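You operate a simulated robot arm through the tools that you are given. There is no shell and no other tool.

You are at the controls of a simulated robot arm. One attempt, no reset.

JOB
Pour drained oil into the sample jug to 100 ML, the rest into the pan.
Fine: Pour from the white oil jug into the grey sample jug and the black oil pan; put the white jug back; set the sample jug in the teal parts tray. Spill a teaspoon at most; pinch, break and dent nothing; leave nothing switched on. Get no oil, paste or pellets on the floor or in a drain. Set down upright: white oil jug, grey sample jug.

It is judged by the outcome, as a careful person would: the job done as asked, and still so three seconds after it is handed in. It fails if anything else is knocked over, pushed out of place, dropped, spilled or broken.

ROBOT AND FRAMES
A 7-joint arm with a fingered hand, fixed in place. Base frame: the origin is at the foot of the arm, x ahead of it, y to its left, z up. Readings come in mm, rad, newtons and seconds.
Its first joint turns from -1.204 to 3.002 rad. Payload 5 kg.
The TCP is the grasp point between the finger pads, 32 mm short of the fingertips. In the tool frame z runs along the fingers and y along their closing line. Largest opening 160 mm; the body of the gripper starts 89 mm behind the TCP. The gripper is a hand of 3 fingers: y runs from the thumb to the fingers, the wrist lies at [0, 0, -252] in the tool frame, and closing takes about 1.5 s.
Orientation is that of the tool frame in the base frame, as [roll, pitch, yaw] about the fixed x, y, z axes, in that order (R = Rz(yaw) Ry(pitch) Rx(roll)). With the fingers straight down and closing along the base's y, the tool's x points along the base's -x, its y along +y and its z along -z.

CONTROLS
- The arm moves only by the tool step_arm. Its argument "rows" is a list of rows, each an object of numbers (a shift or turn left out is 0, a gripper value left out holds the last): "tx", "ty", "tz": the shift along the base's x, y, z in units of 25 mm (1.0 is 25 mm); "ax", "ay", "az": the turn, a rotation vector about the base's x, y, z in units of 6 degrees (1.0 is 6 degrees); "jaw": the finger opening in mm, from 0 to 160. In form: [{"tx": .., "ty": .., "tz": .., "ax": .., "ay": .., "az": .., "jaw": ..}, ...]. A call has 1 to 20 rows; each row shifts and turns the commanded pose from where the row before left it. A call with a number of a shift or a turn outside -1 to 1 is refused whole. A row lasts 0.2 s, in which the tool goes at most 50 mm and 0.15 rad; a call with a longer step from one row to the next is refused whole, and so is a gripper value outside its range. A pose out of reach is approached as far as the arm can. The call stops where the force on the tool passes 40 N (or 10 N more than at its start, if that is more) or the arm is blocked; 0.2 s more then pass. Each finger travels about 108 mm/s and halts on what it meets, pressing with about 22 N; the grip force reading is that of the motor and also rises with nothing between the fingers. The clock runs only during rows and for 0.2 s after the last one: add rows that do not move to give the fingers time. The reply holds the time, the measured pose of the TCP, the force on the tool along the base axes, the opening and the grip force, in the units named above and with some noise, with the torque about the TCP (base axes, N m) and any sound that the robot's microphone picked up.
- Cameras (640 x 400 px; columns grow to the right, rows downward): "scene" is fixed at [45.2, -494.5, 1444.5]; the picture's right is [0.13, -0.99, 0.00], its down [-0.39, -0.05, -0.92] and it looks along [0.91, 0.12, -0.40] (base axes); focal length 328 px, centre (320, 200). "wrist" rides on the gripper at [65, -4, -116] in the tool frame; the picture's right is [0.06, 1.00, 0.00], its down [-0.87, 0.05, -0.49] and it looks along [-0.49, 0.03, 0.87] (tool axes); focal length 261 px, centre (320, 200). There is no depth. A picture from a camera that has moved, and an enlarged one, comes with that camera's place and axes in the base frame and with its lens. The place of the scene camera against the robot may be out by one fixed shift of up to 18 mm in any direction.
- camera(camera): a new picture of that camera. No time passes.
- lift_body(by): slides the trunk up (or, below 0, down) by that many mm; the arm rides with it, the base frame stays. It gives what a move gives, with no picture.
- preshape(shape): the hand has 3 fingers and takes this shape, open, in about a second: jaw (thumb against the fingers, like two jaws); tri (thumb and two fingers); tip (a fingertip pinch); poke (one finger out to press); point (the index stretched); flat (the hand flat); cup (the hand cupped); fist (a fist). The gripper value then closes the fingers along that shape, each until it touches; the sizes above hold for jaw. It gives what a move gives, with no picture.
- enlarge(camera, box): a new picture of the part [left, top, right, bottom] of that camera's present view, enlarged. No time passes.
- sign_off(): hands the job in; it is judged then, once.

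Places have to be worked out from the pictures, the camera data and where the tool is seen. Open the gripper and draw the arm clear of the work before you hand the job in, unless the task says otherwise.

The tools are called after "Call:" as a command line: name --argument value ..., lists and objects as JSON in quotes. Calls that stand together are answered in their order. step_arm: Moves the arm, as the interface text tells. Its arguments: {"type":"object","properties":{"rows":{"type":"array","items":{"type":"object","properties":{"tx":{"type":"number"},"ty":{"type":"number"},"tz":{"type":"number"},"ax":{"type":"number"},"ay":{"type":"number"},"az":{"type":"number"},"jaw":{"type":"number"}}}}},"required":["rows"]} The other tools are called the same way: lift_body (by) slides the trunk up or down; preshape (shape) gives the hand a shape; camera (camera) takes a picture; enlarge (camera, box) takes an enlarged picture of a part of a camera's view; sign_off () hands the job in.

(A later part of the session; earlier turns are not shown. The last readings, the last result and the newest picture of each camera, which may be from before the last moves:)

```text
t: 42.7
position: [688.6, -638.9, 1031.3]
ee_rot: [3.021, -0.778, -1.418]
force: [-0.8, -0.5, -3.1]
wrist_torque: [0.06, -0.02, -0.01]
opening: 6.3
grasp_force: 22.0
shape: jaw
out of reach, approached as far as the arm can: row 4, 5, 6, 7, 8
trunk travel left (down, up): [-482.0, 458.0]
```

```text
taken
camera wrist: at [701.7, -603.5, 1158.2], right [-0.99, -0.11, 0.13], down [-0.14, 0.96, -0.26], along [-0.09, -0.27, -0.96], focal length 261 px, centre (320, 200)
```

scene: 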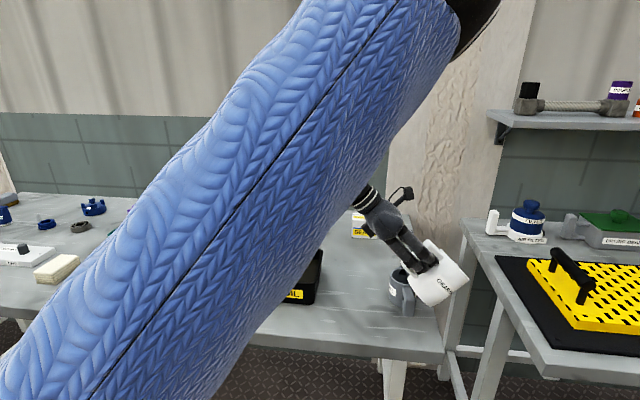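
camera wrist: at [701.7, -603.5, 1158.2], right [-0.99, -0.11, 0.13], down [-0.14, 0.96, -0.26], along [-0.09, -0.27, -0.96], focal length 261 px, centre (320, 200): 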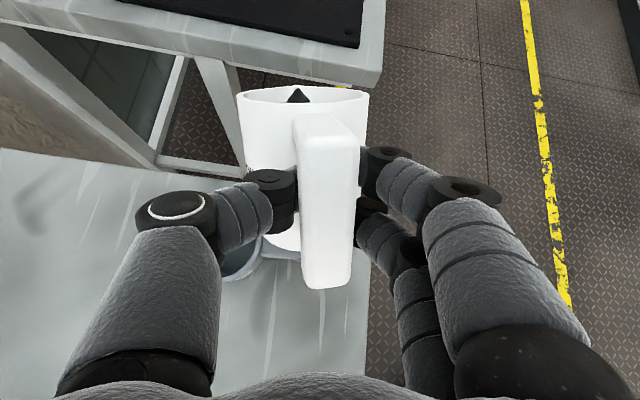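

The arm drifted out of reach past about -65°, toward the grey jug. I raise it straight up at once, then return to a reachable heading.

Call:
step_arm --rows '[{"tz": 0.8}, {"tz": 0.8}, {"tz": 0.8}, {"tz": 0.8}, {}]'

Call:
step_arm --rows '[{"az": 0.84, "ty": 0.6}, {"az": 0.84, "ty": 0.6}, {"az": 0.84, "ty": 0.6}, {"az": 0.84, "ty": 0.6}, {"ty": 0.6}, {"ty": 0.6}, {"ty": 0.4}, {}]'

Call:
camera --camera "scene"

Call:
camera --camera "wrist"

```text
t: 43.9
position: [673.0, -683.1, 1083.0]
ee_rot: [3.001, -0.791, -1.412]
force: [-0.8, 0.0, -2.1]
wrist_torque: [0.11, 0.0, 0.03]
opening: 6.6
grasp_force: 21.9
shape: jaw
out of reach, approached as far as the arm can: row 1, 2, 3, 4
trunk travel left (down, up): [-482.0, 458.0]
```

```text
t: 45.7
position: [671.5, -582.4, 1082.2]
ee_rot: [2.997, -0.794, -1.06]
force: [-1.2, -0.6, -2.8]
wrist_torque: [0.08, 0.09, -0.03]
opening: 6.4
grasp_force: 22.6
shape: jaw
trunk travel left (down, up): [-482.0, 458.0]
```

```text
taken
```

scene: 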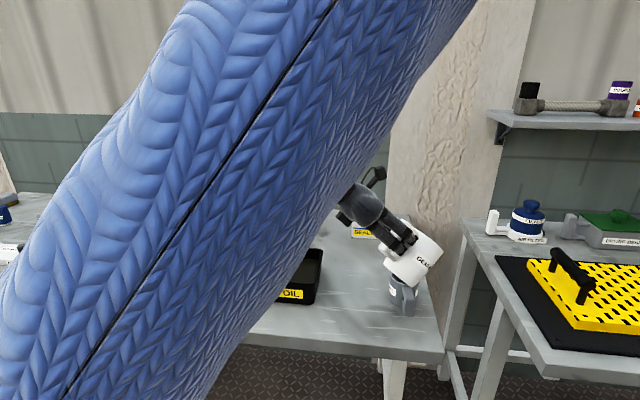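

```text
taken
camera wrist: at [673.3, -541.0, 1210.0], right [-0.89, -0.43, 0.15], down [-0.45, 0.85, -0.27], along [-0.01, -0.31, -0.95], focal length 261 px, centre (320, 200)
```

wrist: 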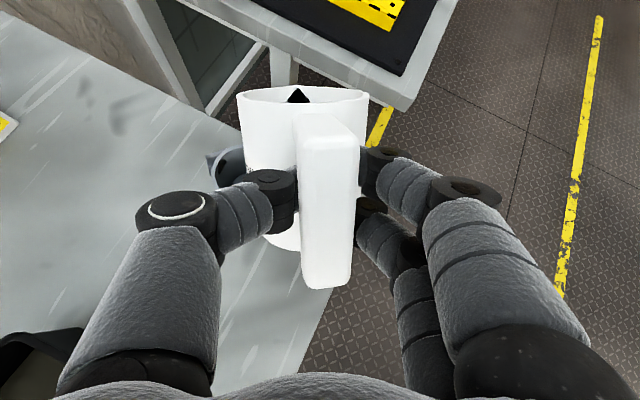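

The arm is back in range, with the spout azimuth about -61°. I settle on about -48° and move to y ≈ -529, so the tip lies over the grey jug while still high.

Call:
step_arm --rows '[{"az": 0.42, "ty": 0.43}, {"az": 0.42, "ty": 0.43}, {"az": 0.42, "ty": 0.43}, {"az": 0.42, "ty": 0.43}, {"az": 0.42, "ty": 0.43}, {}]'

Call:
enlarge --camera "scene" --box '[350, 210, 440, 325]'

Call:
enlarge --camera "wrist" --box '[220, 60, 400, 200]'

```text
t: 47.1
position: [673.0, -528.8, 1084.3]
ee_rot: [2.995, -0.795, -0.841]
force: [0.4, -0.1, -3.2]
wrist_torque: [0.01, 0.02, -0.02]
opening: 6.1
grasp_force: 21.8
shape: jaw
trunk travel left (down, up): [-482.0, 458.0]
```

```text
3.48 times, centred on (395, 268) of scene
camera zoom: at [45.2, -494.5, 1444.5], right [0.13, -0.99, 0.0], down [-0.39, -0.05, -0.92], along [0.91, 0.12, -0.4], focal length 1142 px, centre (59, -35)
```

zoom: 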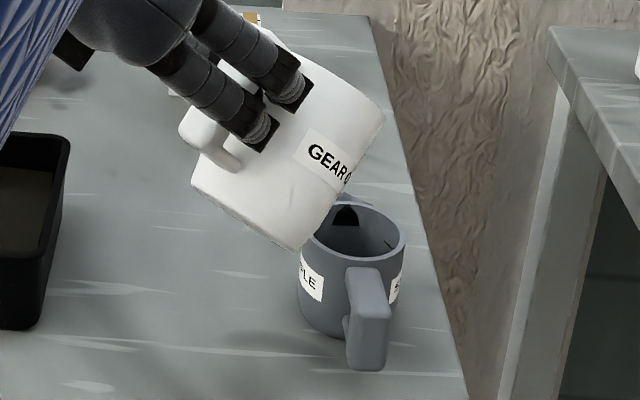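

```text
2.86 times, centred on (310, 130) of wrist
camera zoom: at [665.7, -487.8, 1210.3], right [-0.78, -0.61, 0.15], down [-0.63, 0.73, -0.27], along [0.06, -0.3, -0.95], focal length 745 px, centre (349, 400)
```

zoom: 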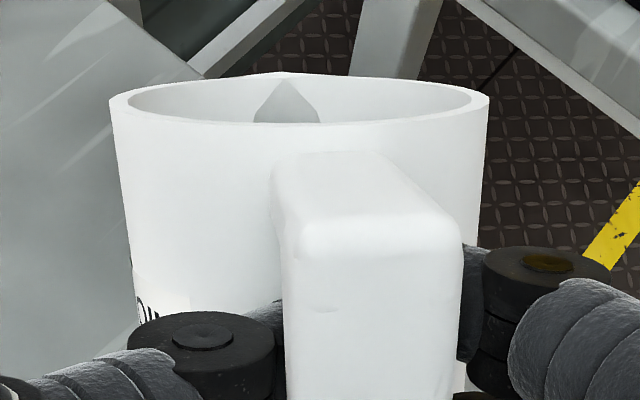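

The tip is about 95 mm above the grey rim and lined up with it. I lower to about 40 mm above the rim at a 47° tilt, then check the clearance.

Call:
step_arm --rows '[{"tz": -0.54, "ax": 0.077, "ay": 0.07}, {"tz": -0.54, "ax": 0.077, "ay": 0.07}, {"tz": -0.54, "ax": 0.077, "ay": 0.07}, {"tz": -0.54, "ax": 0.077, "ay": 0.07}, {}]'

Call:
enlarge --camera "scene" --box '[350, 210, 440, 325]'

Call:
enlarge --camera "wrist" --box '[220, 60, 400, 200]'

```text
t: 48.3
position: [671.6, -529.3, 1028.1]
ee_rot: [2.996, -0.751, -0.84]
force: [0.4, -0.5, -2.9]
wrist_torque: [0.0, 0.04, 0.02]
opening: 6.1
grasp_force: 21.9
shape: jaw
trunk travel left (down, up): [-482.0, 458.0]
```

```text
3.48 times, centred on (395, 268) of scene
camera zoom: at [45.2, -494.5, 1444.5], right [0.13, -0.99, 0.0], down [-0.39, -0.05, -0.92], along [0.91, 0.12, -0.4], focal length 1142 px, centre (59, -35)
```

zoom: 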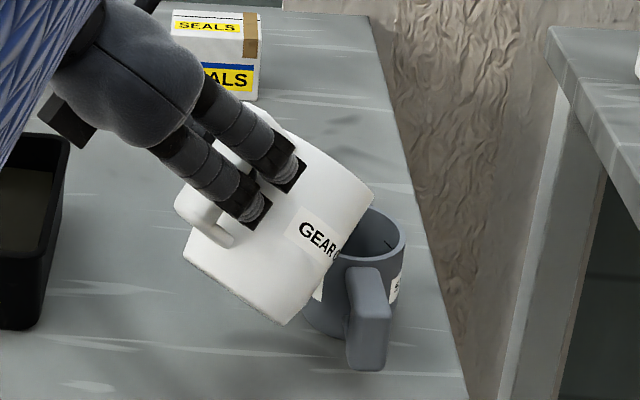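

```text
2.86 times, centred on (310, 130) of wrist
camera zoom: at [668.3, -491.9, 1156.6], right [-0.77, -0.62, 0.15], down [-0.63, 0.74, -0.23], along [0.03, -0.27, -0.96], focal length 745 px, centre (349, 400)
```

zoom: 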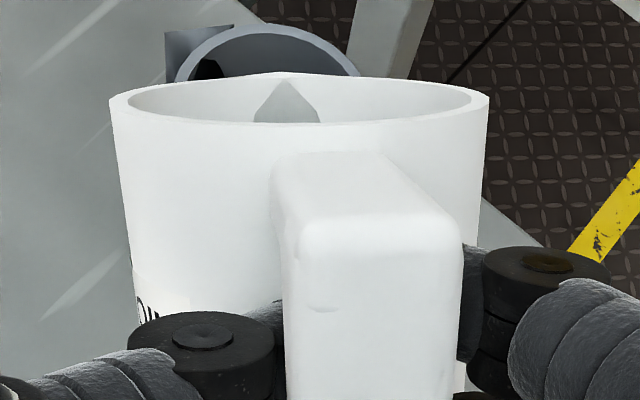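

The tip measures about (751, -612, 963), roughly 12 mm short of the grey centre and centred sideways, which suits a forward-falling stream. I tilt on in 1° rows, pivoting about the tip, and look for first flow.

Call:
step_arm --rows '[{"ax": 0.124, "ay": 0.1114, "tx": 0.032, "ty": -0.0358, "tz": 0.04}, {"ax": 0.124, "ay": 0.1114, "tx": 0.032, "ty": -0.0358, "tz": 0.04}, {"ax": 0.124, "ay": 0.1114, "tx": 0.032, "ty": -0.0358, "tz": 0.04}, {"ax": 0.124, "ay": 0.1114, "tx": 0.032, "ty": -0.0358, "tz": 0.04}, {}]'

Call:
enlarge --camera "scene" --box '[350, 210, 440, 325]'

Call:
enlarge --camera "wrist" --box '[220, 60, 400, 200]'

```text
t: 49.5
position: [675.6, -532.4, 1033.4]
ee_rot: [2.993, -0.683, -0.841]
force: [0.2, -0.6, -2.1]
wrist_torque: [0.07, 0.06, 0.01]
opening: 6.1
grasp_force: 21.7
shape: jaw
trunk travel left (down, up): [-482.0, 458.0]
```

```text
3.48 times, centred on (395, 268) of scene
camera zoom: at [45.2, -494.5, 1444.5], right [0.13, -0.99, 0.0], down [-0.39, -0.05, -0.92], along [0.91, 0.12, -0.4], focal length 1142 px, centre (59, -35)
```

zoom: 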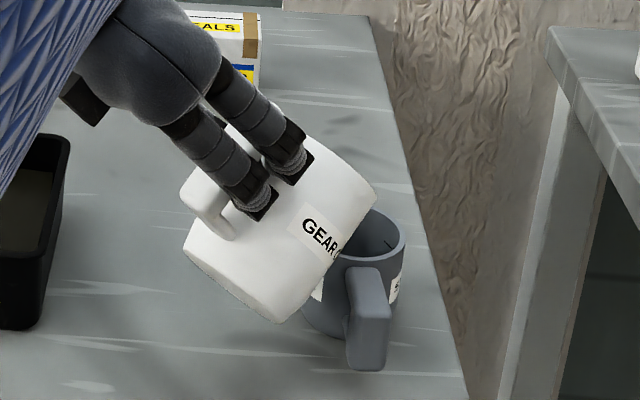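

```text
2.86 times, centred on (310, 130) of wrist
camera zoom: at [676.9, -502.5, 1163.0], right [-0.77, -0.62, 0.15], down [-0.64, 0.75, -0.16], along [-0.01, -0.22, -0.97], focal length 745 px, centre (349, 400)
```

zoom: 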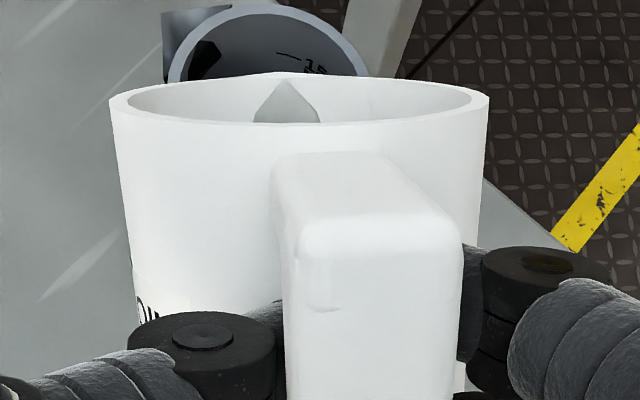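

There is no flow yet at 51°, and the wrist view now shows the grey jug's marks. I tilt another 4°.

Call:
step_arm --rows '[{"ax": 0.124, "ay": 0.1114, "tx": 0.036, "ty": -0.04, "tz": 0.047}, {"ax": 0.124, "ay": 0.1114, "tx": 0.036, "ty": -0.04, "tz": 0.047}, {"ax": 0.124, "ay": 0.1114, "tx": 0.036, "ty": -0.04, "tz": 0.047}, {"ax": 0.124, "ay": 0.1114, "tx": 0.036, "ty": -0.04, "tz": 0.047}, {}]'

Call:
enlarge --camera "scene" --box '[350, 210, 440, 325]'

Call:
enlarge --camera "wrist" --box '[220, 60, 400, 200]'

```text
t: 50.7
position: [678.6, -535.8, 1038.5]
ee_rot: [2.992, -0.613, -0.841]
force: [0.1, -0.1, -3.9]
wrist_torque: [0.03, 0.05, 0.0]
opening: 6.1
grasp_force: 22.4
shape: jaw
trunk travel left (down, up): [-482.0, 458.0]
```

```text
3.48 times, centred on (395, 268) of scene
camera zoom: at [45.2, -494.5, 1444.5], right [0.13, -0.99, 0.0], down [-0.39, -0.05, -0.92], along [0.91, 0.12, -0.4], focal length 1142 px, centre (59, -35)
```

zoom: 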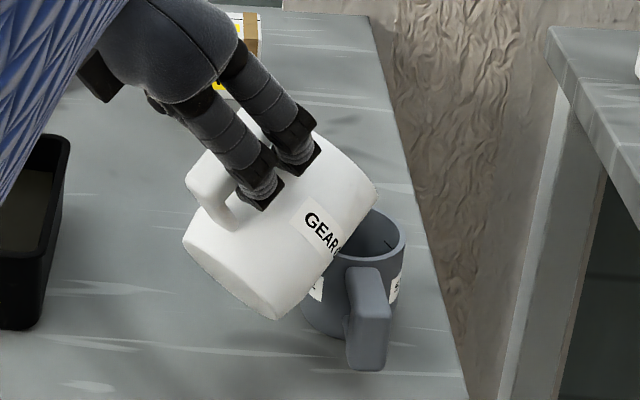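

```text
2.86 times, centred on (310, 130) of wrist
camera zoom: at [686.8, -512.7, 1169.1], right [-0.76, -0.63, 0.16], down [-0.65, 0.75, -0.09], along [-0.06, -0.17, -0.98], focal length 745 px, centre (349, 400)
```

zoom: 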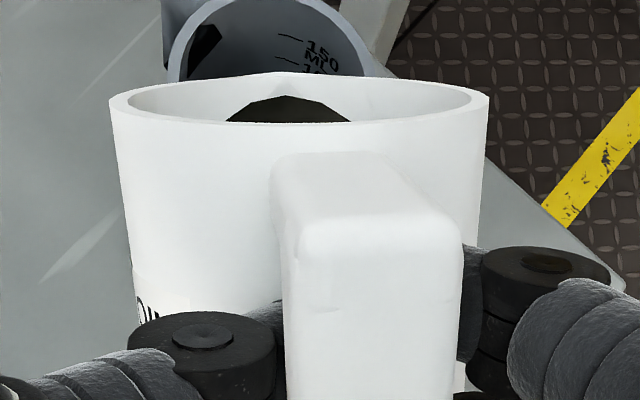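

Oil has reached the root of the spout at 55°. I go slower now, 2° and then a look.

Call:
step_arm --rows '[{"ax": 0.124, "ay": 0.1114, "tx": 0.038, "ty": -0.0426, "tz": 0.055}, {"ax": 0.124, "ay": 0.1114, "tx": 0.038, "ty": -0.0426, "tz": 0.055}, {}, {}]'

Call:
enlarge --camera "scene" --box '[350, 210, 440, 325]'

Call:
enlarge --camera "wrist" --box '[220, 60, 400, 200]'

```text
t: 51.7
position: [680.3, -537.5, 1042.2]
ee_rot: [2.993, -0.578, -0.841]
force: [-0.3, -0.7, -3.0]
wrist_torque: [0.04, 0.03, 0.05]
opening: 5.9
grasp_force: 22.3
shape: jaw
trunk travel left (down, up): [-482.0, 458.0]
```

```text
3.48 times, centred on (395, 268) of scene
camera zoom: at [45.2, -494.5, 1444.5], right [0.13, -0.99, 0.0], down [-0.39, -0.05, -0.92], along [0.91, 0.12, -0.4], focal length 1142 px, centre (59, -35)
```

zoom: 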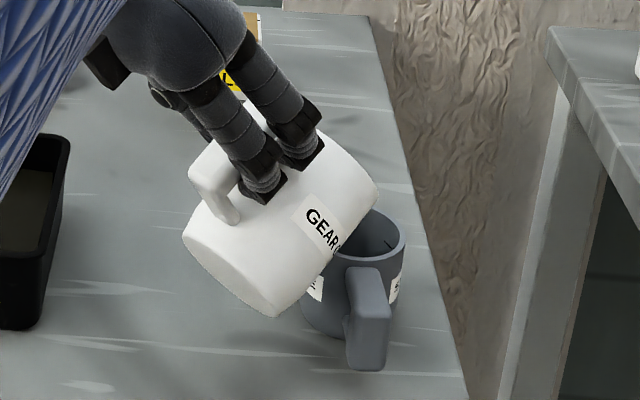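

```text
2.86 times, centred on (310, 130) of wrist
camera zoom: at [692.2, -517.8, 1172.2], right [-0.75, -0.64, 0.16], down [-0.65, 0.76, -0.06], along [-0.08, -0.15, -0.99], focal length 745 px, centre (349, 400)
```

zoom: 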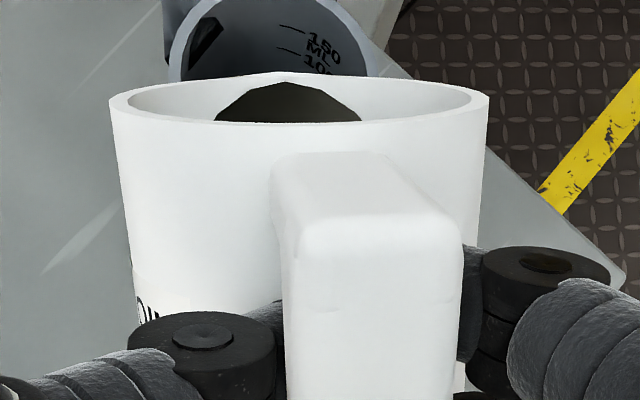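

The oil nearly fills the spout at 57°. I add 1° and wait.

Call:
step_arm --rows '[{"ax": 0.124, "ay": 0.1114, "tx": 0.038, "ty": -0.0426, "tz": 0.055}, {}, {}, {}]'

Call:
enlarge --camera "scene" --box '[350, 210, 440, 325]'

Call:
enlarge --camera "wrist" --box '[220, 60, 400, 200]'

```text
t: 52.7
position: [681.8, -538.5, 1041.9]
ee_rot: [2.995, -0.559, -0.842]
force: [0.6, -0.3, -2.8]
wrist_torque: [0.02, 0.05, 0.0]
opening: 6.2
grasp_force: 22.0
shape: jaw
trunk travel left (down, up): [-482.0, 458.0]
```

```text
3.48 times, centred on (395, 268) of scene
camera zoom: at [45.2, -494.5, 1444.5], right [0.13, -0.99, 0.0], down [-0.39, -0.05, -0.92], along [0.91, 0.12, -0.4], focal length 1142 px, centre (59, -35)
```

zoom: 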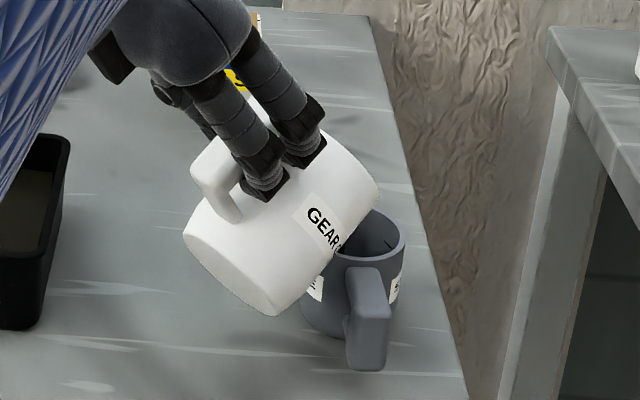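

```text
2.86 times, centred on (310, 130) of wrist
camera zoom: at [694.6, -520.8, 1173.4], right [-0.75, -0.64, 0.16], down [-0.65, 0.76, -0.04], along [-0.09, -0.14, -0.99], focal length 745 px, centre (349, 400)
```

zoom: 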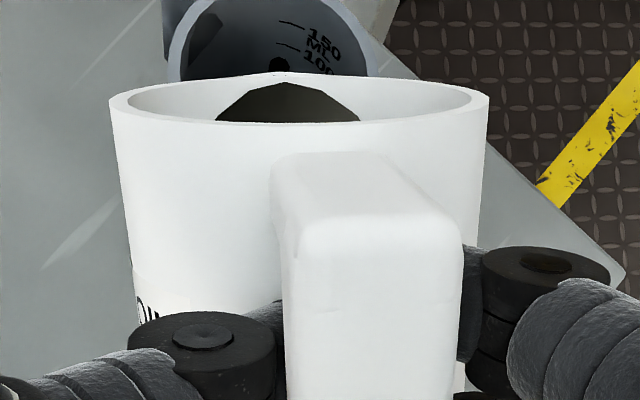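

Flow has started, and a stream shows just past the tip and inside the grey jug. I expect roughly 7 ml per degree, so I tilt 3° more and let it settle.

Call:
step_arm --rows '[{"ax": 0.124, "ay": 0.1114, "tx": 0.039, "ty": -0.043, "tz": 0.065}, {}, {"ax": 0.124, "ay": 0.1114, "tx": 0.039, "ty": -0.043, "tz": 0.065}, {}, {"ax": 0.124, "ay": 0.1114, "tx": 0.04, "ty": -0.044, "tz": 0.065}, {}]'

Call:
enlarge --camera "wrist" --box '[220, 60, 400, 200]'

Call:
enlarge --camera "scene" --box '[350, 210, 440, 325]'

```text
t: 54.1
position: [683.0, -542.3, 1047.3]
ee_rot: [2.993, -0.508, -0.842]
force: [-0.3, 0.1, -2.6]
wrist_torque: [0.04, 0.05, 0.01]
opening: 6.1
grasp_force: 22.0
shape: jaw
trunk travel left (down, up): [-482.0, 458.0]
```

```text
2.86 times, centred on (310, 130) of wrist
camera zoom: at [701.3, -529.5, 1178.3], right [-0.75, -0.64, 0.16], down [-0.65, 0.76, 0.01], along [-0.13, -0.1, -0.99], focal length 745 px, centre (349, 400)
```

zoom: 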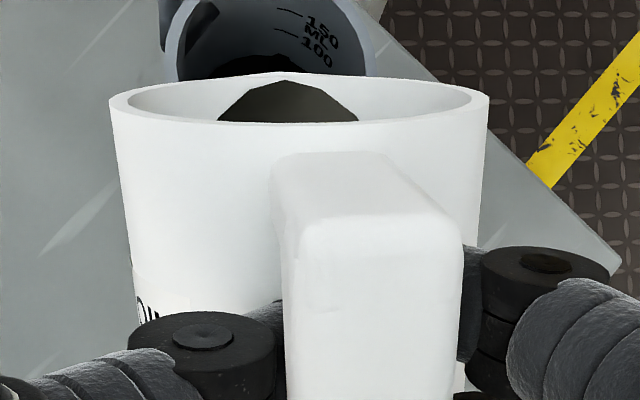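

```text
3.48 times, centred on (395, 268) of scene
camera zoom: at [45.2, -494.5, 1444.5], right [0.13, -0.99, 0.0], down [-0.39, -0.05, -0.92], along [0.91, 0.12, -0.4], focal length 1142 px, centre (59, -35)
```

zoom: 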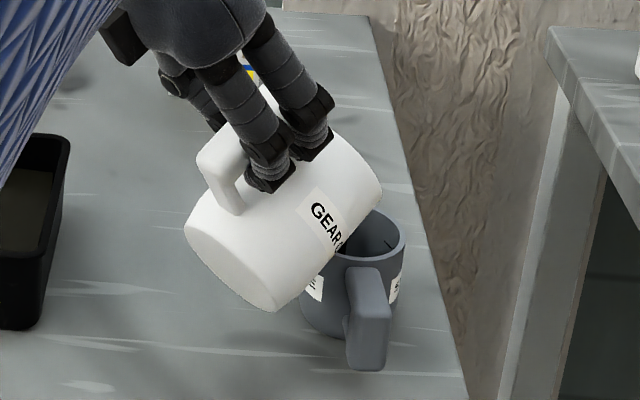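

The stream stays inside the grey jug. I continue 4° more at a slow pace.

Call:
step_arm --rows '[{"ax": 0.124, "ay": 0.1114, "tx": 0.043, "ty": -0.048, "tz": 0.055}, {}, {"ax": 0.124, "ay": 0.1114, "tx": 0.043, "ty": -0.048, "tz": 0.055}, {}, {"ax": 0.124, "ay": 0.1114, "tx": 0.044, "ty": -0.049, "tz": 0.055}, {}, {"ax": 0.124, "ay": 0.1114, "tx": 0.044, "ty": -0.049, "tz": 0.055}, {}, {}]'

Call:
enlarge --camera "wrist" --box '[220, 40, 400, 180]'

Call:
enlarge --camera "scene" --box '[380, 245, 430, 295]'

```text
t: 56.1
position: [688.2, -546.4, 1051.8]
ee_rot: [2.992, -0.437, -0.841]
force: [-0.1, -0.1, -2.3]
wrist_torque: [0.02, 0.06, 0.0]
opening: 5.9
grasp_force: 22.0
shape: jaw
trunk travel left (down, up): [-482.0, 458.0]
```

```text
2.86 times, centred on (310, 110) of wrist
camera zoom: at [712.1, -540.7, 1183.4], right [-0.74, -0.65, 0.16], down [-0.65, 0.76, 0.08], along [-0.17, -0.05, -0.98], focal length 745 px, centre (349, 457)
```

zoom: 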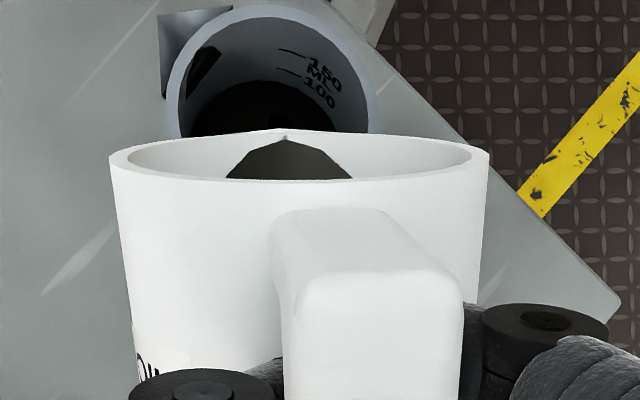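

```text
8.00 times, centred on (405, 270) of scene
camera zoom: at [45.2, -494.5, 1444.5], right [0.13, -0.99, 0.0], down [-0.39, -0.05, -0.92], along [0.91, 0.12, -0.4], focal length 2626 px, centre (-360, -360)
```

zoom: 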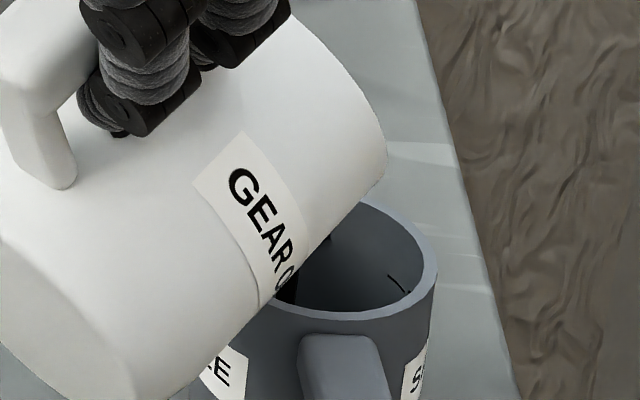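

I estimate the grey jug at about 60 ml, with the oil edge roughly 0.8 of a 50 ml interval below the 100 tick. I hold still for a second to see whether it is still flowing.

Call:
step_arm --rows '[{}, {}, {}, {}, {}]'

Call:
enlarge --camera "wrist" --box '[255, 35, 345, 105]'

```text
t: 57.3
position: [688.1, -547.6, 1052.4]
ee_rot: [2.992, -0.438, -0.842]
force: [0.2, 0.1, -2.0]
wrist_torque: [0.03, 0.02, 0.0]
opening: 6.3
grasp_force: 21.9
shape: jaw
trunk travel left (down, up): [-482.0, 458.0]
```

```text
5.71 times, centred on (300, 70) of wrist
camera zoom: at [712.1, -540.6, 1183.5], right [-0.74, -0.65, 0.16], down [-0.65, 0.76, 0.08], along [-0.17, -0.05, -0.98], focal length 1489 px, centre (434, 943)
```

zoom: 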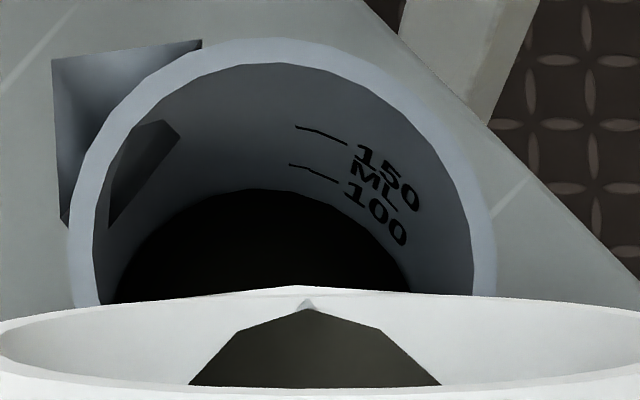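

The flow has stopped. From the perspective of the ticks I estimate about 63–65 ml at 65°, or about 8 ml per degree. I add 3.5° and then re-measure.

Call:
step_arm --rows '[{"ax": 0.124, "ay": 0.1114, "tx": 0.0468, "ty": -0.052, "tz": 0.058}, {}, {"ax": 0.124, "ay": 0.1114, "tx": 0.0468, "ty": -0.052, "tz": 0.058}, {}, {"ax": 0.124, "ay": 0.1114, "tx": 0.0468, "ty": -0.052, "tz": 0.058}, {}, {"ax": 0.062, "ay": 0.0557, "tx": 0.0234, "ty": -0.026, "tz": 0.029}, {}, {}, {}, {}, {}]'

Call:
enlarge --camera "wrist" --box '[255, 35, 345, 105]'

Call:
enlarge --camera "scene" --box '[350, 210, 440, 325]'

```text
t: 59.9
position: [692.6, -551.7, 1058.6]
ee_rot: [2.991, -0.378, -0.838]
force: [0.6, 0.8, -2.4]
wrist_torque: [-0.01, -0.04, -0.02]
opening: 6.3
grasp_force: 22.0
shape: jaw
trunk travel left (down, up): [-482.0, 458.0]
```

```text
5.71 times, centred on (300, 70) of wrist
camera zoom: at [721.7, -551.4, 1187.9], right [-0.73, -0.66, 0.16], down [-0.65, 0.75, 0.14], along [-0.21, 0.0, -0.98], focal length 1489 px, centre (434, 943)
```

zoom: 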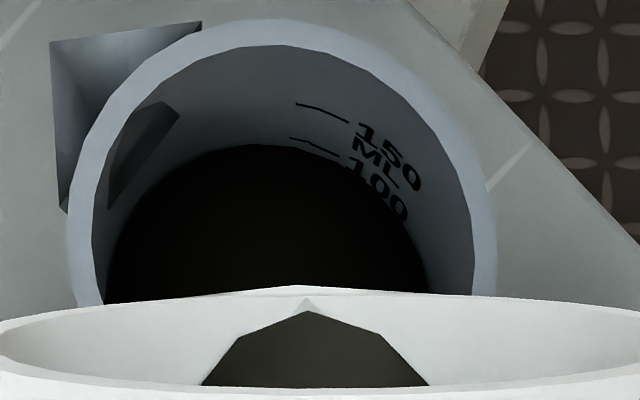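

```text
3.48 times, centred on (395, 268) of scene
camera zoom: at [45.2, -494.5, 1444.5], right [0.13, -0.99, 0.0], down [-0.39, -0.05, -0.92], along [0.91, 0.12, -0.4], focal length 1142 px, centre (59, -35)
```

zoom: 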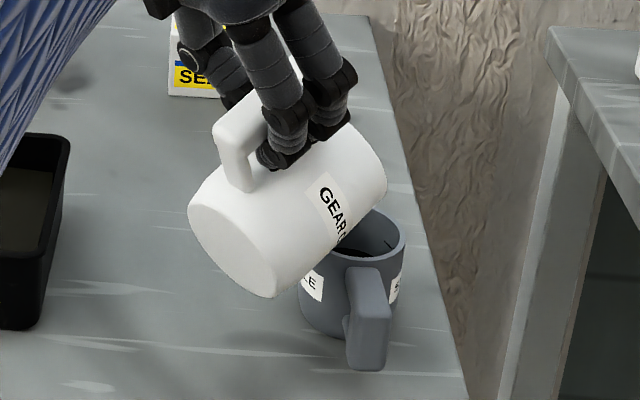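

That's close. I zoom in tightly on the tick and the oil edge to measure the remaining gap.

Call:
enlarge --camera "wrist" --box '[285, 45, 330, 75]'

```text
13.33 times, centred on (308, 60) of wrist
camera zoom: at [721.7, -551.4, 1187.9], right [-0.73, -0.66, 0.16], down [-0.65, 0.75, 0.14], along [-0.21, 0.0, -0.98], focal length 3475 px, centre (487, 2067)
```

zoom: 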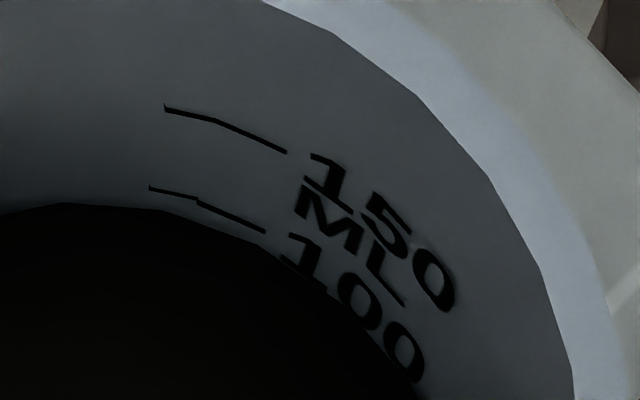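

The gap is about 15 px against 80 px per 50 ml, so I read about 90 ml. I add about 1.1° more and settle.

Call:
step_arm --rows '[{"ax": 0.068, "ay": 0.061, "tx": 0.027, "ty": -0.03, "tz": 0.03}, {}, {"ax": 0.068, "ay": 0.061, "tx": 0.027, "ty": -0.03, "tz": 0.03}, {}, {}, {}, {}, {}]'

Call:
enlarge --camera "wrist" --box '[285, 45, 330, 75]'

Call:
enlarge --camera "wrist" --box '[255, 35, 345, 105]'

```text
t: 61.7
position: [693.9, -554.2, 1059.6]
ee_rot: [2.991, -0.357, -0.838]
force: [0.9, -0.9, -2.0]
wrist_torque: [0.03, -0.02, 0.0]
opening: 6.4
grasp_force: 21.8
shape: jaw
trunk travel left (down, up): [-482.0, 458.0]
```

```text
13.33 times, centred on (308, 60) of wrist
camera zoom: at [724.8, -555.2, 1189.0], right [-0.73, -0.66, 0.16], down [-0.64, 0.75, 0.16], along [-0.23, 0.01, -0.97], focal length 3475 px, centre (487, 2067)
```

zoom: 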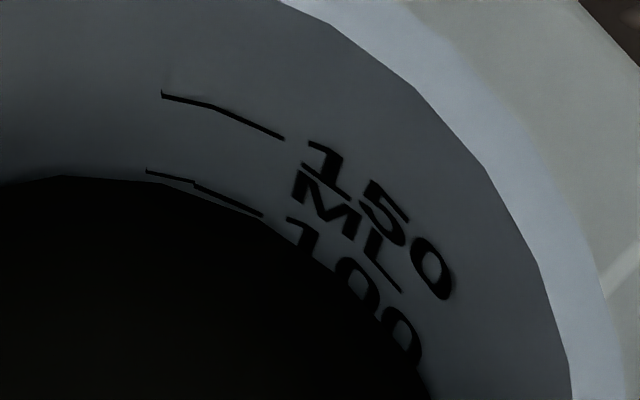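

```text
5.71 times, centred on (300, 70) of wrist
camera zoom: at [724.8, -555.2, 1189.0], right [-0.73, -0.66, 0.16], down [-0.64, 0.75, 0.16], along [-0.23, 0.01, -0.97], focal length 1489 px, centre (434, 943)
```

zoom: 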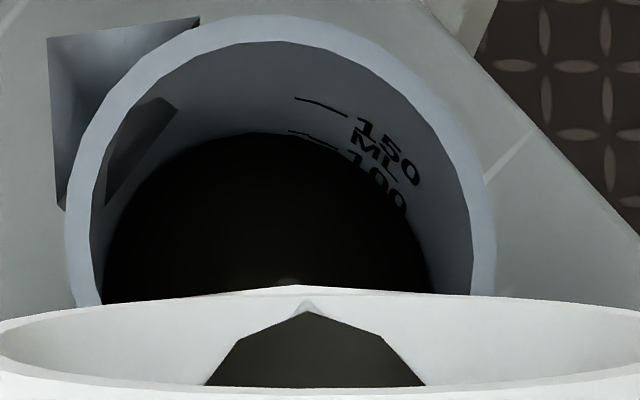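

I read about 96 ml. The wrist view is steep and sensitive to the wall radius, so I cross-check from the shallower scene camera.

Call:
enlarge --camera "scene" --box '[392, 262, 420, 282]'

```text
16.00 times, centred on (406, 272) of scene
camera zoom: at [45.2, -494.5, 1444.5], right [0.13, -0.99, 0.0], down [-0.39, -0.05, -0.92], along [0.91, 0.12, -0.4], focal length 5252 px, centre (-1056, -952)
```

zoom: 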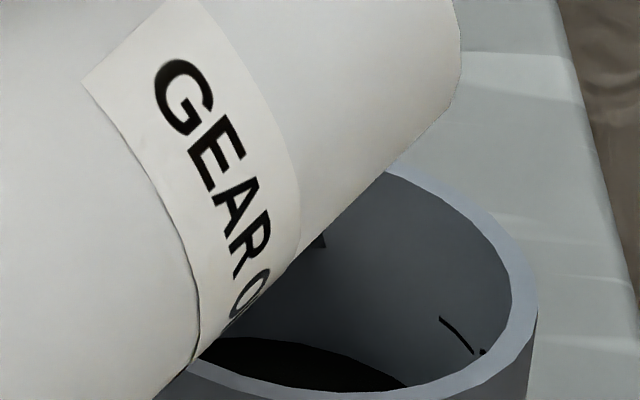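

The oil edge is partly visible here. I zoom in further to compare the rim, the 150 tick and the oil edge.

Call:
enlarge --camera "scene" --box '[404, 269, 418, 283]'

Call:
enlarge --camera "scene" --box '[386, 258, 420, 302]'

```text
16.00 times, centred on (411, 276) of scene
camera zoom: at [45.2, -494.5, 1444.5], right [0.13, -0.99, 0.0], down [-0.39, -0.05, -0.92], along [0.91, 0.12, -0.4], focal length 5252 px, centre (-1136, -1016)
```

zoom: 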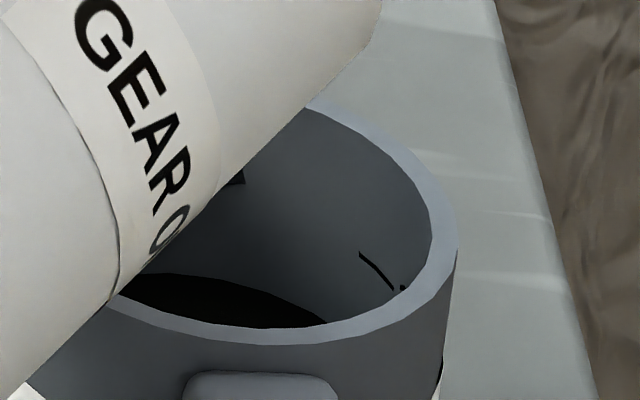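

```text
9.09 times, centred on (403, 280) of scene
camera zoom: at [45.2, -494.5, 1444.5], right [0.13, -0.99, 0.0], down [-0.39, -0.05, -0.92], along [0.91, 0.12, -0.4], focal length 2984 px, centre (-434, -527)
```

zoom: 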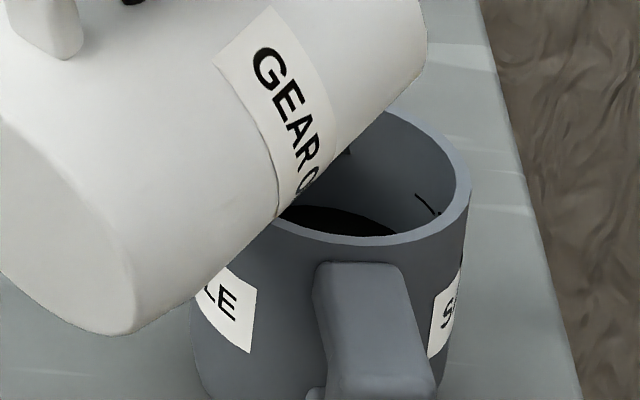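

Combining both views I judge the level to be around 93–96 ml. I add 0.6° more and settle.

Call:
step_arm --rows '[{"ax": 0.037, "ay": 0.033, "tx": 0.014, "ty": -0.016, "tz": 0.015}, {}, {"ax": 0.037, "ay": 0.033, "tx": 0.014, "ty": -0.016, "tz": 0.015}, {}, {}, {}, {}, {}]'

Call:
enlarge --camera "wrist" --box '[285, 45, 330, 75]'

Call:
enlarge --camera "scene" --box '[404, 269, 418, 283]'

```text
t: 63.5
position: [693.9, -554.5, 1061.6]
ee_rot: [2.991, -0.346, -0.837]
force: [-0.4, 0.2, -1.5]
wrist_torque: [0.02, -0.01, -0.01]
opening: 6.0
grasp_force: 21.1
shape: jaw
trunk travel left (down, up): [-482.0, 458.0]
```

```text
13.33 times, centred on (308, 60) of wrist
camera zoom: at [726.6, -556.7, 1189.9], right [-0.73, -0.66, 0.16], down [-0.64, 0.75, 0.17], along [-0.23, 0.02, -0.97], focal length 3475 px, centre (487, 2067)
```

zoom: 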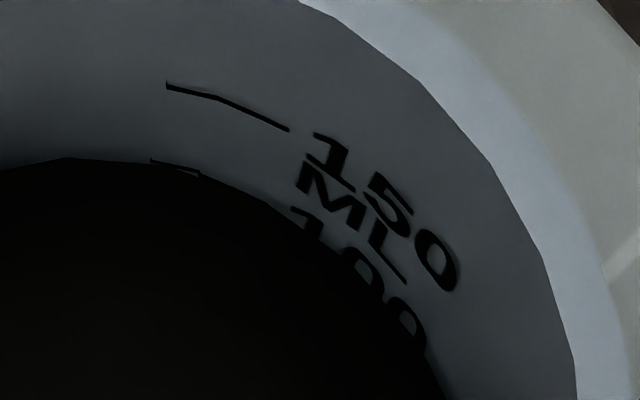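

```text
16.00 times, centred on (411, 276) of scene
camera zoom: at [45.2, -494.5, 1444.5], right [0.13, -0.99, 0.0], down [-0.39, -0.05, -0.92], along [0.91, 0.12, -0.4], focal length 5252 px, centre (-1136, -1016)
```

zoom: 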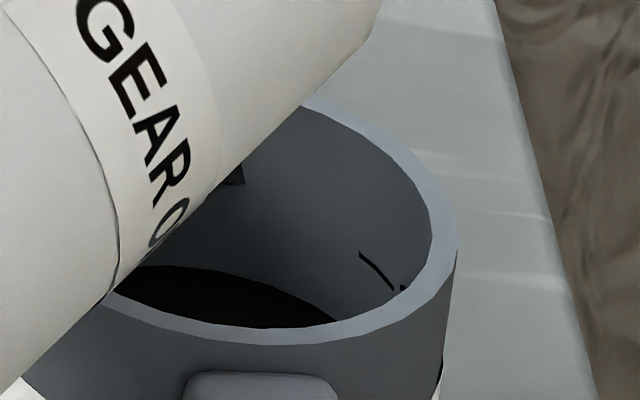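

The oil edge now meets the 100 tick, with half of the line just covered, so the level is right. I tip the jug back and lift it away.

Call:
step_arm --rows '[{"ax": -0.372, "ay": -0.334, "tx": -0.13, "ty": 0.15}, {"ax": -0.372, "ay": -0.334, "tx": -0.13, "ty": 0.15}, {"ax": -0.372, "ay": -0.334, "tx": -0.13, "ty": 0.15, "tz": 0.1}, {"ax": -0.372, "ay": -0.334, "tx": -0.12, "ty": 0.14, "tz": 0.2}, {"ax": -0.372, "ay": -0.334, "tx": -0.12, "ty": 0.14, "tz": 0.3}, {"ax": -0.372, "ay": -0.334, "tx": -0.1, "ty": 0.12, "tz": 0.4}, {"ax": -0.372, "ay": -0.334, "tz": 0.6}, {"ax": -0.372, "ay": -0.334, "tz": 0.8}, {"tz": 0.8}, {}]'

Call:
camera --camera "scene"

Call:
camera --camera "wrist"

```text
t: 65.7
position: [677.1, -532.6, 1138.9]
ee_rot: [2.991, -0.766, -0.84]
force: [1.3, -0.3, -1.6]
wrist_torque: [0.02, -0.01, 0.02]
opening: 6.3
grasp_force: 22.3
shape: jaw
trunk travel left (down, up): [-482.0, 458.0]
```

```text
taken
```

scene: 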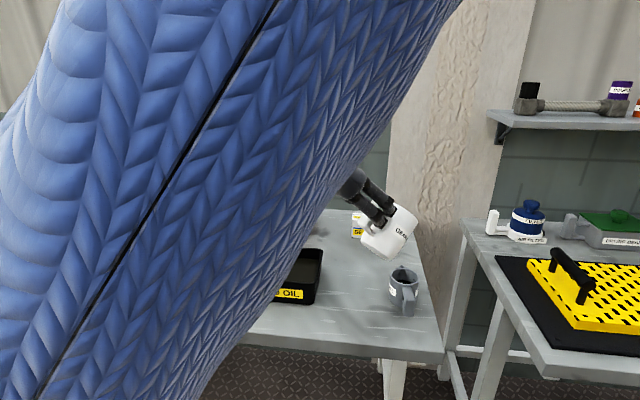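

```text
taken
camera wrist: at [672.4, -494.7, 1266.9], right [-0.77, -0.61, 0.15], down [-0.63, 0.73, -0.25], along [0.04, -0.29, -0.96], focal length 261 px, centre (320, 200)
```

wrist: 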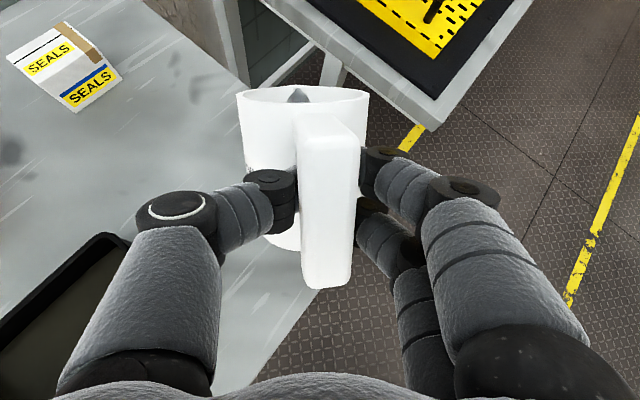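

Before going to the pan I check the level in the grey jug with the scene zoom, and look around it for drips.

Call:
enlarge --camera "scene" --box '[384, 258, 424, 290]'

Call:
enlarge --camera "scene" --box '[340, 200, 450, 330]'

```text
12.50 times, centred on (404, 274) of scene
camera zoom: at [45.2, -494.5, 1444.5], right [0.13, -0.99, 0.0], down [-0.39, -0.05, -0.92], along [0.91, 0.12, -0.4], focal length 4103 px, centre (-730, -725)
```

zoom: 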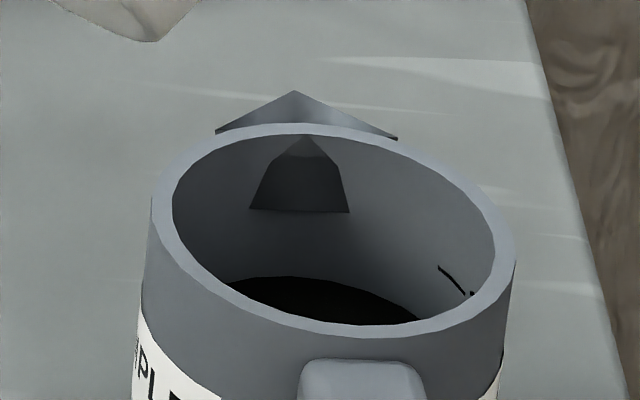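

```text
3.08 times, centred on (395, 265) of scene
camera zoom: at [45.2, -494.5, 1444.5], right [0.13, -0.99, 0.0], down [-0.39, -0.05, -0.92], along [0.91, 0.12, -0.4], focal length 1010 px, centre (89, 0)
```

zoom: 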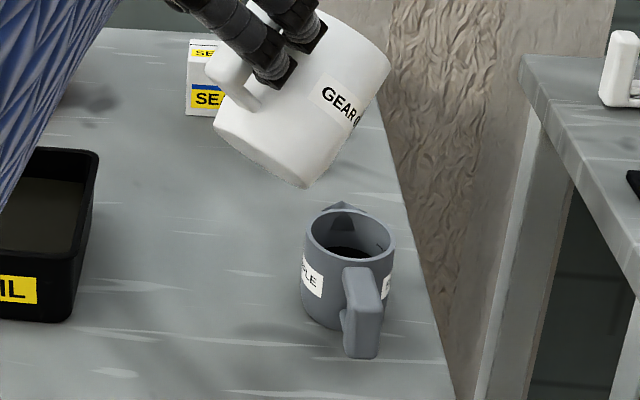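

From this view I estimate 92–100 ml, depending on how I treat the wall. I want a shallow, head-on view of the tick, so I move the hand over toward the pan, where the wrist camera can look across into the grey jug at about 35° elevation.

Call:
step_arm --rows '[{"tx": 0.4, "ty": 0.89, "ax": -0.2, "ay": -0.181}, {"tx": 0.4, "ty": 0.89, "ax": -0.2, "ay": -0.181}, {"tx": 0.4, "ty": 0.89, "ax": -0.2, "ay": -0.181}, {"tx": 0.4, "ty": 0.89, "ax": -0.2, "ay": -0.181}, {"tx": 0.4, "ty": 0.89, "ax": -0.2, "ay": -0.181}, {"tx": 0.4, "ty": 0.89, "tz": -0.4, "ax": -0.2, "ay": -0.181}, {"tx": 0.4, "ty": 0.89, "tz": -0.6, "ax": -0.2, "ay": -0.181}, {"tx": 0.4, "ty": 0.89, "tz": -0.6, "ax": -0.2, "ay": -0.181}, {}]'

Call:
camera --camera "wrist"

Call:
camera --camera "scene"

```text
t: 67.7
position: [745.3, -504.5, 1077.2]
ee_rot: [3.019, -0.981, -0.845]
force: [-1.0, -0.5, -1.6]
wrist_torque: [0.06, 0.05, 0.0]
opening: 5.9
grasp_force: 22.4
shape: jaw
out of reach, approached as far as the arm can: row 3, 4, 5, 6, 7, 8
trunk travel left (down, up): [-482.0, 458.0]
```

```text
taken
camera wrist: at [720.3, -448.9, 1195.0], right [-0.79, -0.61, 0.12], down [-0.59, 0.67, -0.45], along [0.19, -0.42, -0.89], focal length 261 px, centre (320, 200)
```

wrist: 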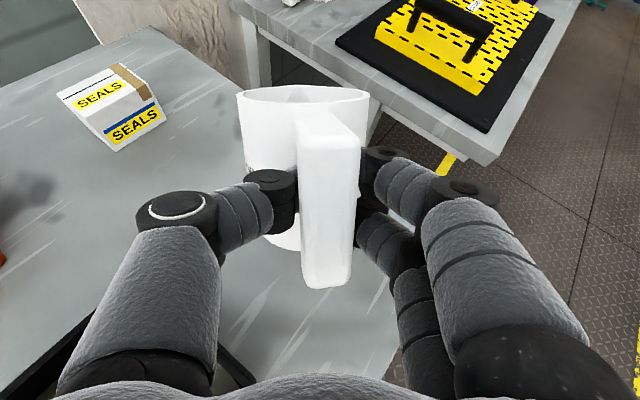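

```text
taken
```

scene: 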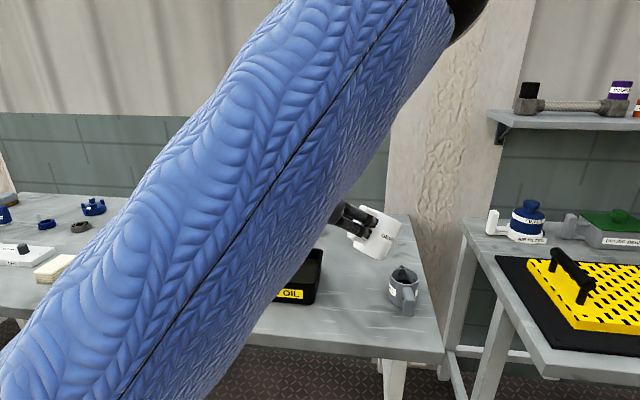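

The arm can't keep that heading so far to the left. I use a heading near -15° with the hand pulled back instead, so the grey jug appears to the upper right at about 36° elevation.

Call:
step_arm --rows '[{"tx": -0.7, "ty": 0.3, "tz": 0.3, "az": 0.5}, {"tx": -0.7, "ty": 0.4, "tz": 0.3, "az": 0.7}, {"tx": -0.7, "ty": 0.42, "az": 1}, {"tx": -0.8, "ty": 0.42, "az": 1}, {"tx": -0.8, "ty": 0.42, "az": 1}, {"tx": -0.8, "ty": 0.42, "tz": -0.3, "az": 1}, {"tx": -0.8, "ty": 0.42, "tz": -0.5, "az": 1}, {"tx": -0.8, "ty": 0.42, "tz": -0.6, "az": 1}, {}]'

Call:
camera --camera "wrist"

```text
t: 69.7
position: [636.4, -440.3, 1072.2]
ee_rot: [2.993, -0.992, -0.085]
force: [-0.4, 0.6, -1.6]
wrist_torque: [0.0, 0.07, -0.06]
opening: 5.7
grasp_force: 21.7
shape: jaw
out of reach, approached as far as the arm can: row 7, 8
trunk travel left (down, up): [-482.0, 458.0]
```

```text
taken
camera wrist: at [579.0, -414.0, 1189.0], right [-0.17, -0.98, 0.13], down [-0.88, 0.1, -0.46], along [0.43, -0.2, -0.88], focal length 261 px, centre (320, 200)
```

wrist: 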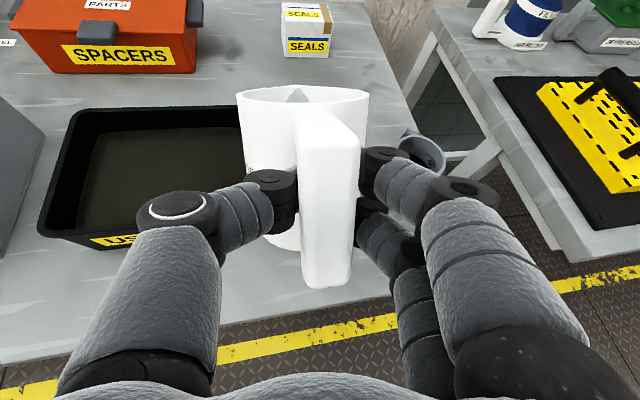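

The grey jug is just peeking out behind the finger. I lower 40 mm and tilt 6° more, which is still far below the new pouring angle, to bring it clear.

Call:
step_arm --rows '[{"tz": -0.5, "ay": 0.35, "ax": 0.03}, {"tz": -0.5, "ay": 0.35, "ax": 0.03}, {"tz": -0.5, "ay": 0.35, "ax": 0.03}, {}]'

Call:
camera --camera "wrist"

Call:
enlarge --camera "wrist" --box '[385, 80, 465, 140]'

```text
t: 70.7
position: [635.6, -441.4, 1035.3]
ee_rot: [2.995, -0.881, -0.09]
force: [0.7, 0.1, -2.4]
wrist_torque: [0.01, 0.05, 0.04]
opening: 5.9
grasp_force: 21.9
shape: jaw
trunk travel left (down, up): [-482.0, 458.0]
```

```text
taken
camera wrist: at [592.8, -417.0, 1156.9], right [-0.16, -0.98, 0.14], down [-0.93, 0.1, -0.36], along [0.33, -0.19, -0.92], focal length 261 px, centre (320, 200)
```

wrist: 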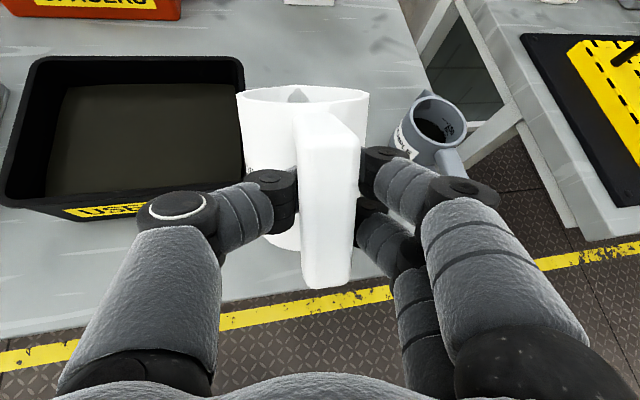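

```text
6.67 times, centred on (425, 110) of wrist
camera zoom: at [592.8, -417.0, 1156.9], right [-0.16, -0.98, 0.14], down [-0.93, 0.1, -0.36], along [0.33, -0.19, -0.92], focal length 1738 px, centre (-380, 800)
```

zoom: 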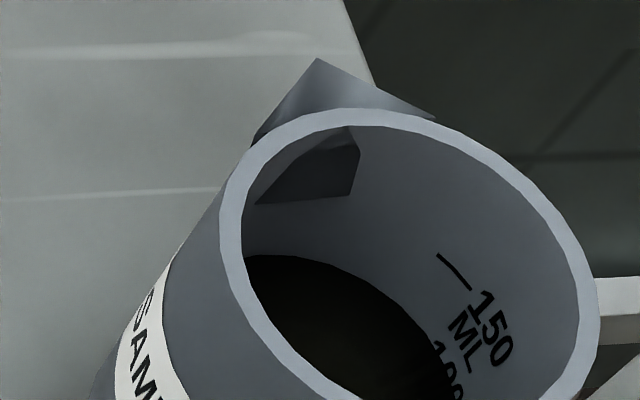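

Excellent view. I zoom in right at the 100 tick.

Call:
enlarge --camera "wrist" --box '[415, 105, 475, 145]'

Call:
enlarge --camera "wrist" --box '[430, 110, 460, 140]'

```text
10.00 times, centred on (445, 125) of wrist
camera zoom: at [592.8, -417.0, 1156.9], right [-0.16, -0.98, 0.14], down [-0.93, 0.1, -0.36], along [0.33, -0.19, -0.92], focal length 2606 px, centre (-930, 950)
```

zoom: 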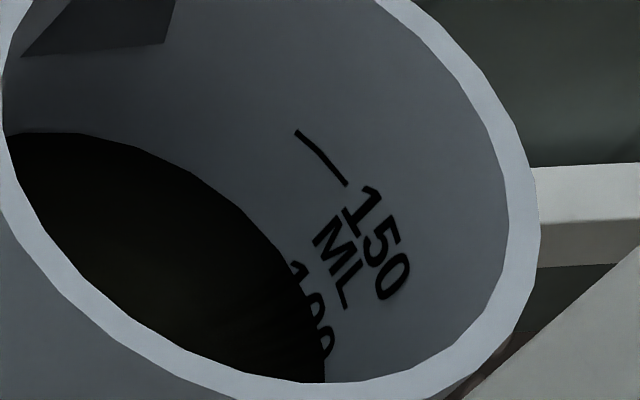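

```text
13.33 times, centred on (445, 125) of wrist
camera zoom: at [592.8, -417.0, 1156.9], right [-0.16, -0.98, 0.14], down [-0.93, 0.1, -0.36], along [0.33, -0.19, -0.92], focal length 3475 px, centre (-1347, 1200)
```

zoom: 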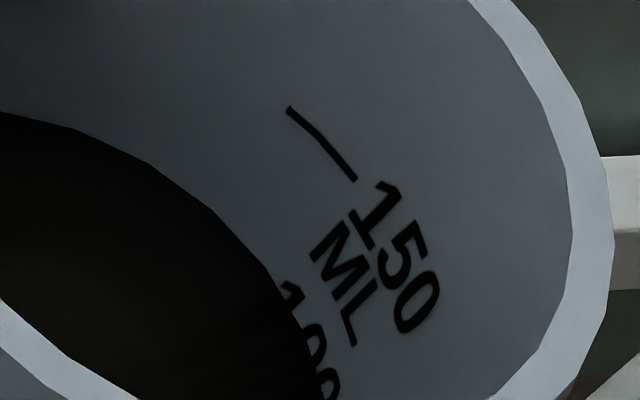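

The 100 tick lies exactly along the oil edge and is just wetted, so the sample is at about 100 ml. Next I empty the rest into the pan, which spans x ≈ 705–870 and y ≈ -400 to -195. I raise the jug and move it over the pan.

Call:
step_arm --rows '[{"tz": 0.8}, {"tz": 0.8}, {"ty": 0.8, "tx": 0.3}, {"ty": 0.8, "tx": 0.3}, {"ty": 0.8, "tx": 0.3}, {"ty": 0.8, "tx": 0.3}, {"ty": 0.8, "tx": 0.3}, {"ty": 0.8, "tx": 0.3}, {"ty": 0.8}, {"ty": 0.4}, {}]'

Call:
camera --camera "wrist"

Call:
camera --camera "scene"

```text
t: 73.1
position: [680.0, -291.3, 1073.9]
ee_rot: [2.995, -0.883, -0.089]
force: [0.6, -0.1, -2.5]
wrist_torque: [0.0, 0.11, 0.02]
opening: 6.0
grasp_force: 22.2
shape: jaw
trunk travel left (down, up): [-482.0, 458.0]
```

```text
taken
camera wrist: at [636.7, -266.7, 1196.3], right [-0.16, -0.98, 0.14], down [-0.93, 0.1, -0.36], along [0.33, -0.19, -0.92], focal length 261 px, centre (320, 200)
```

wrist: 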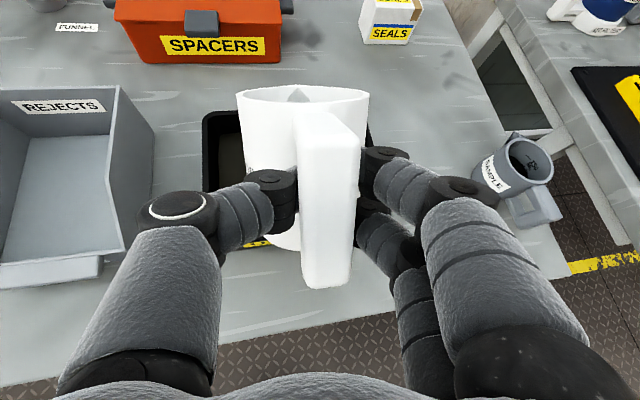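

```text
taken
```

scene: 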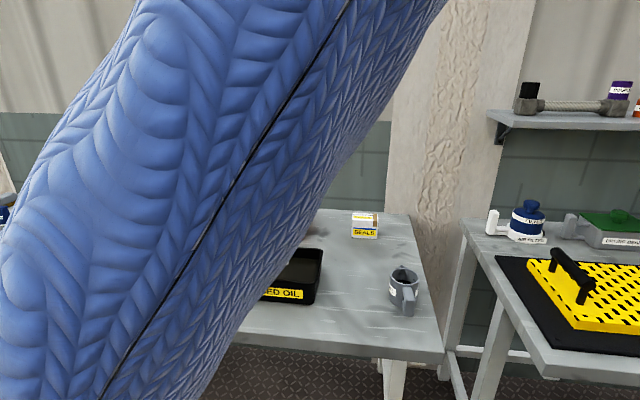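

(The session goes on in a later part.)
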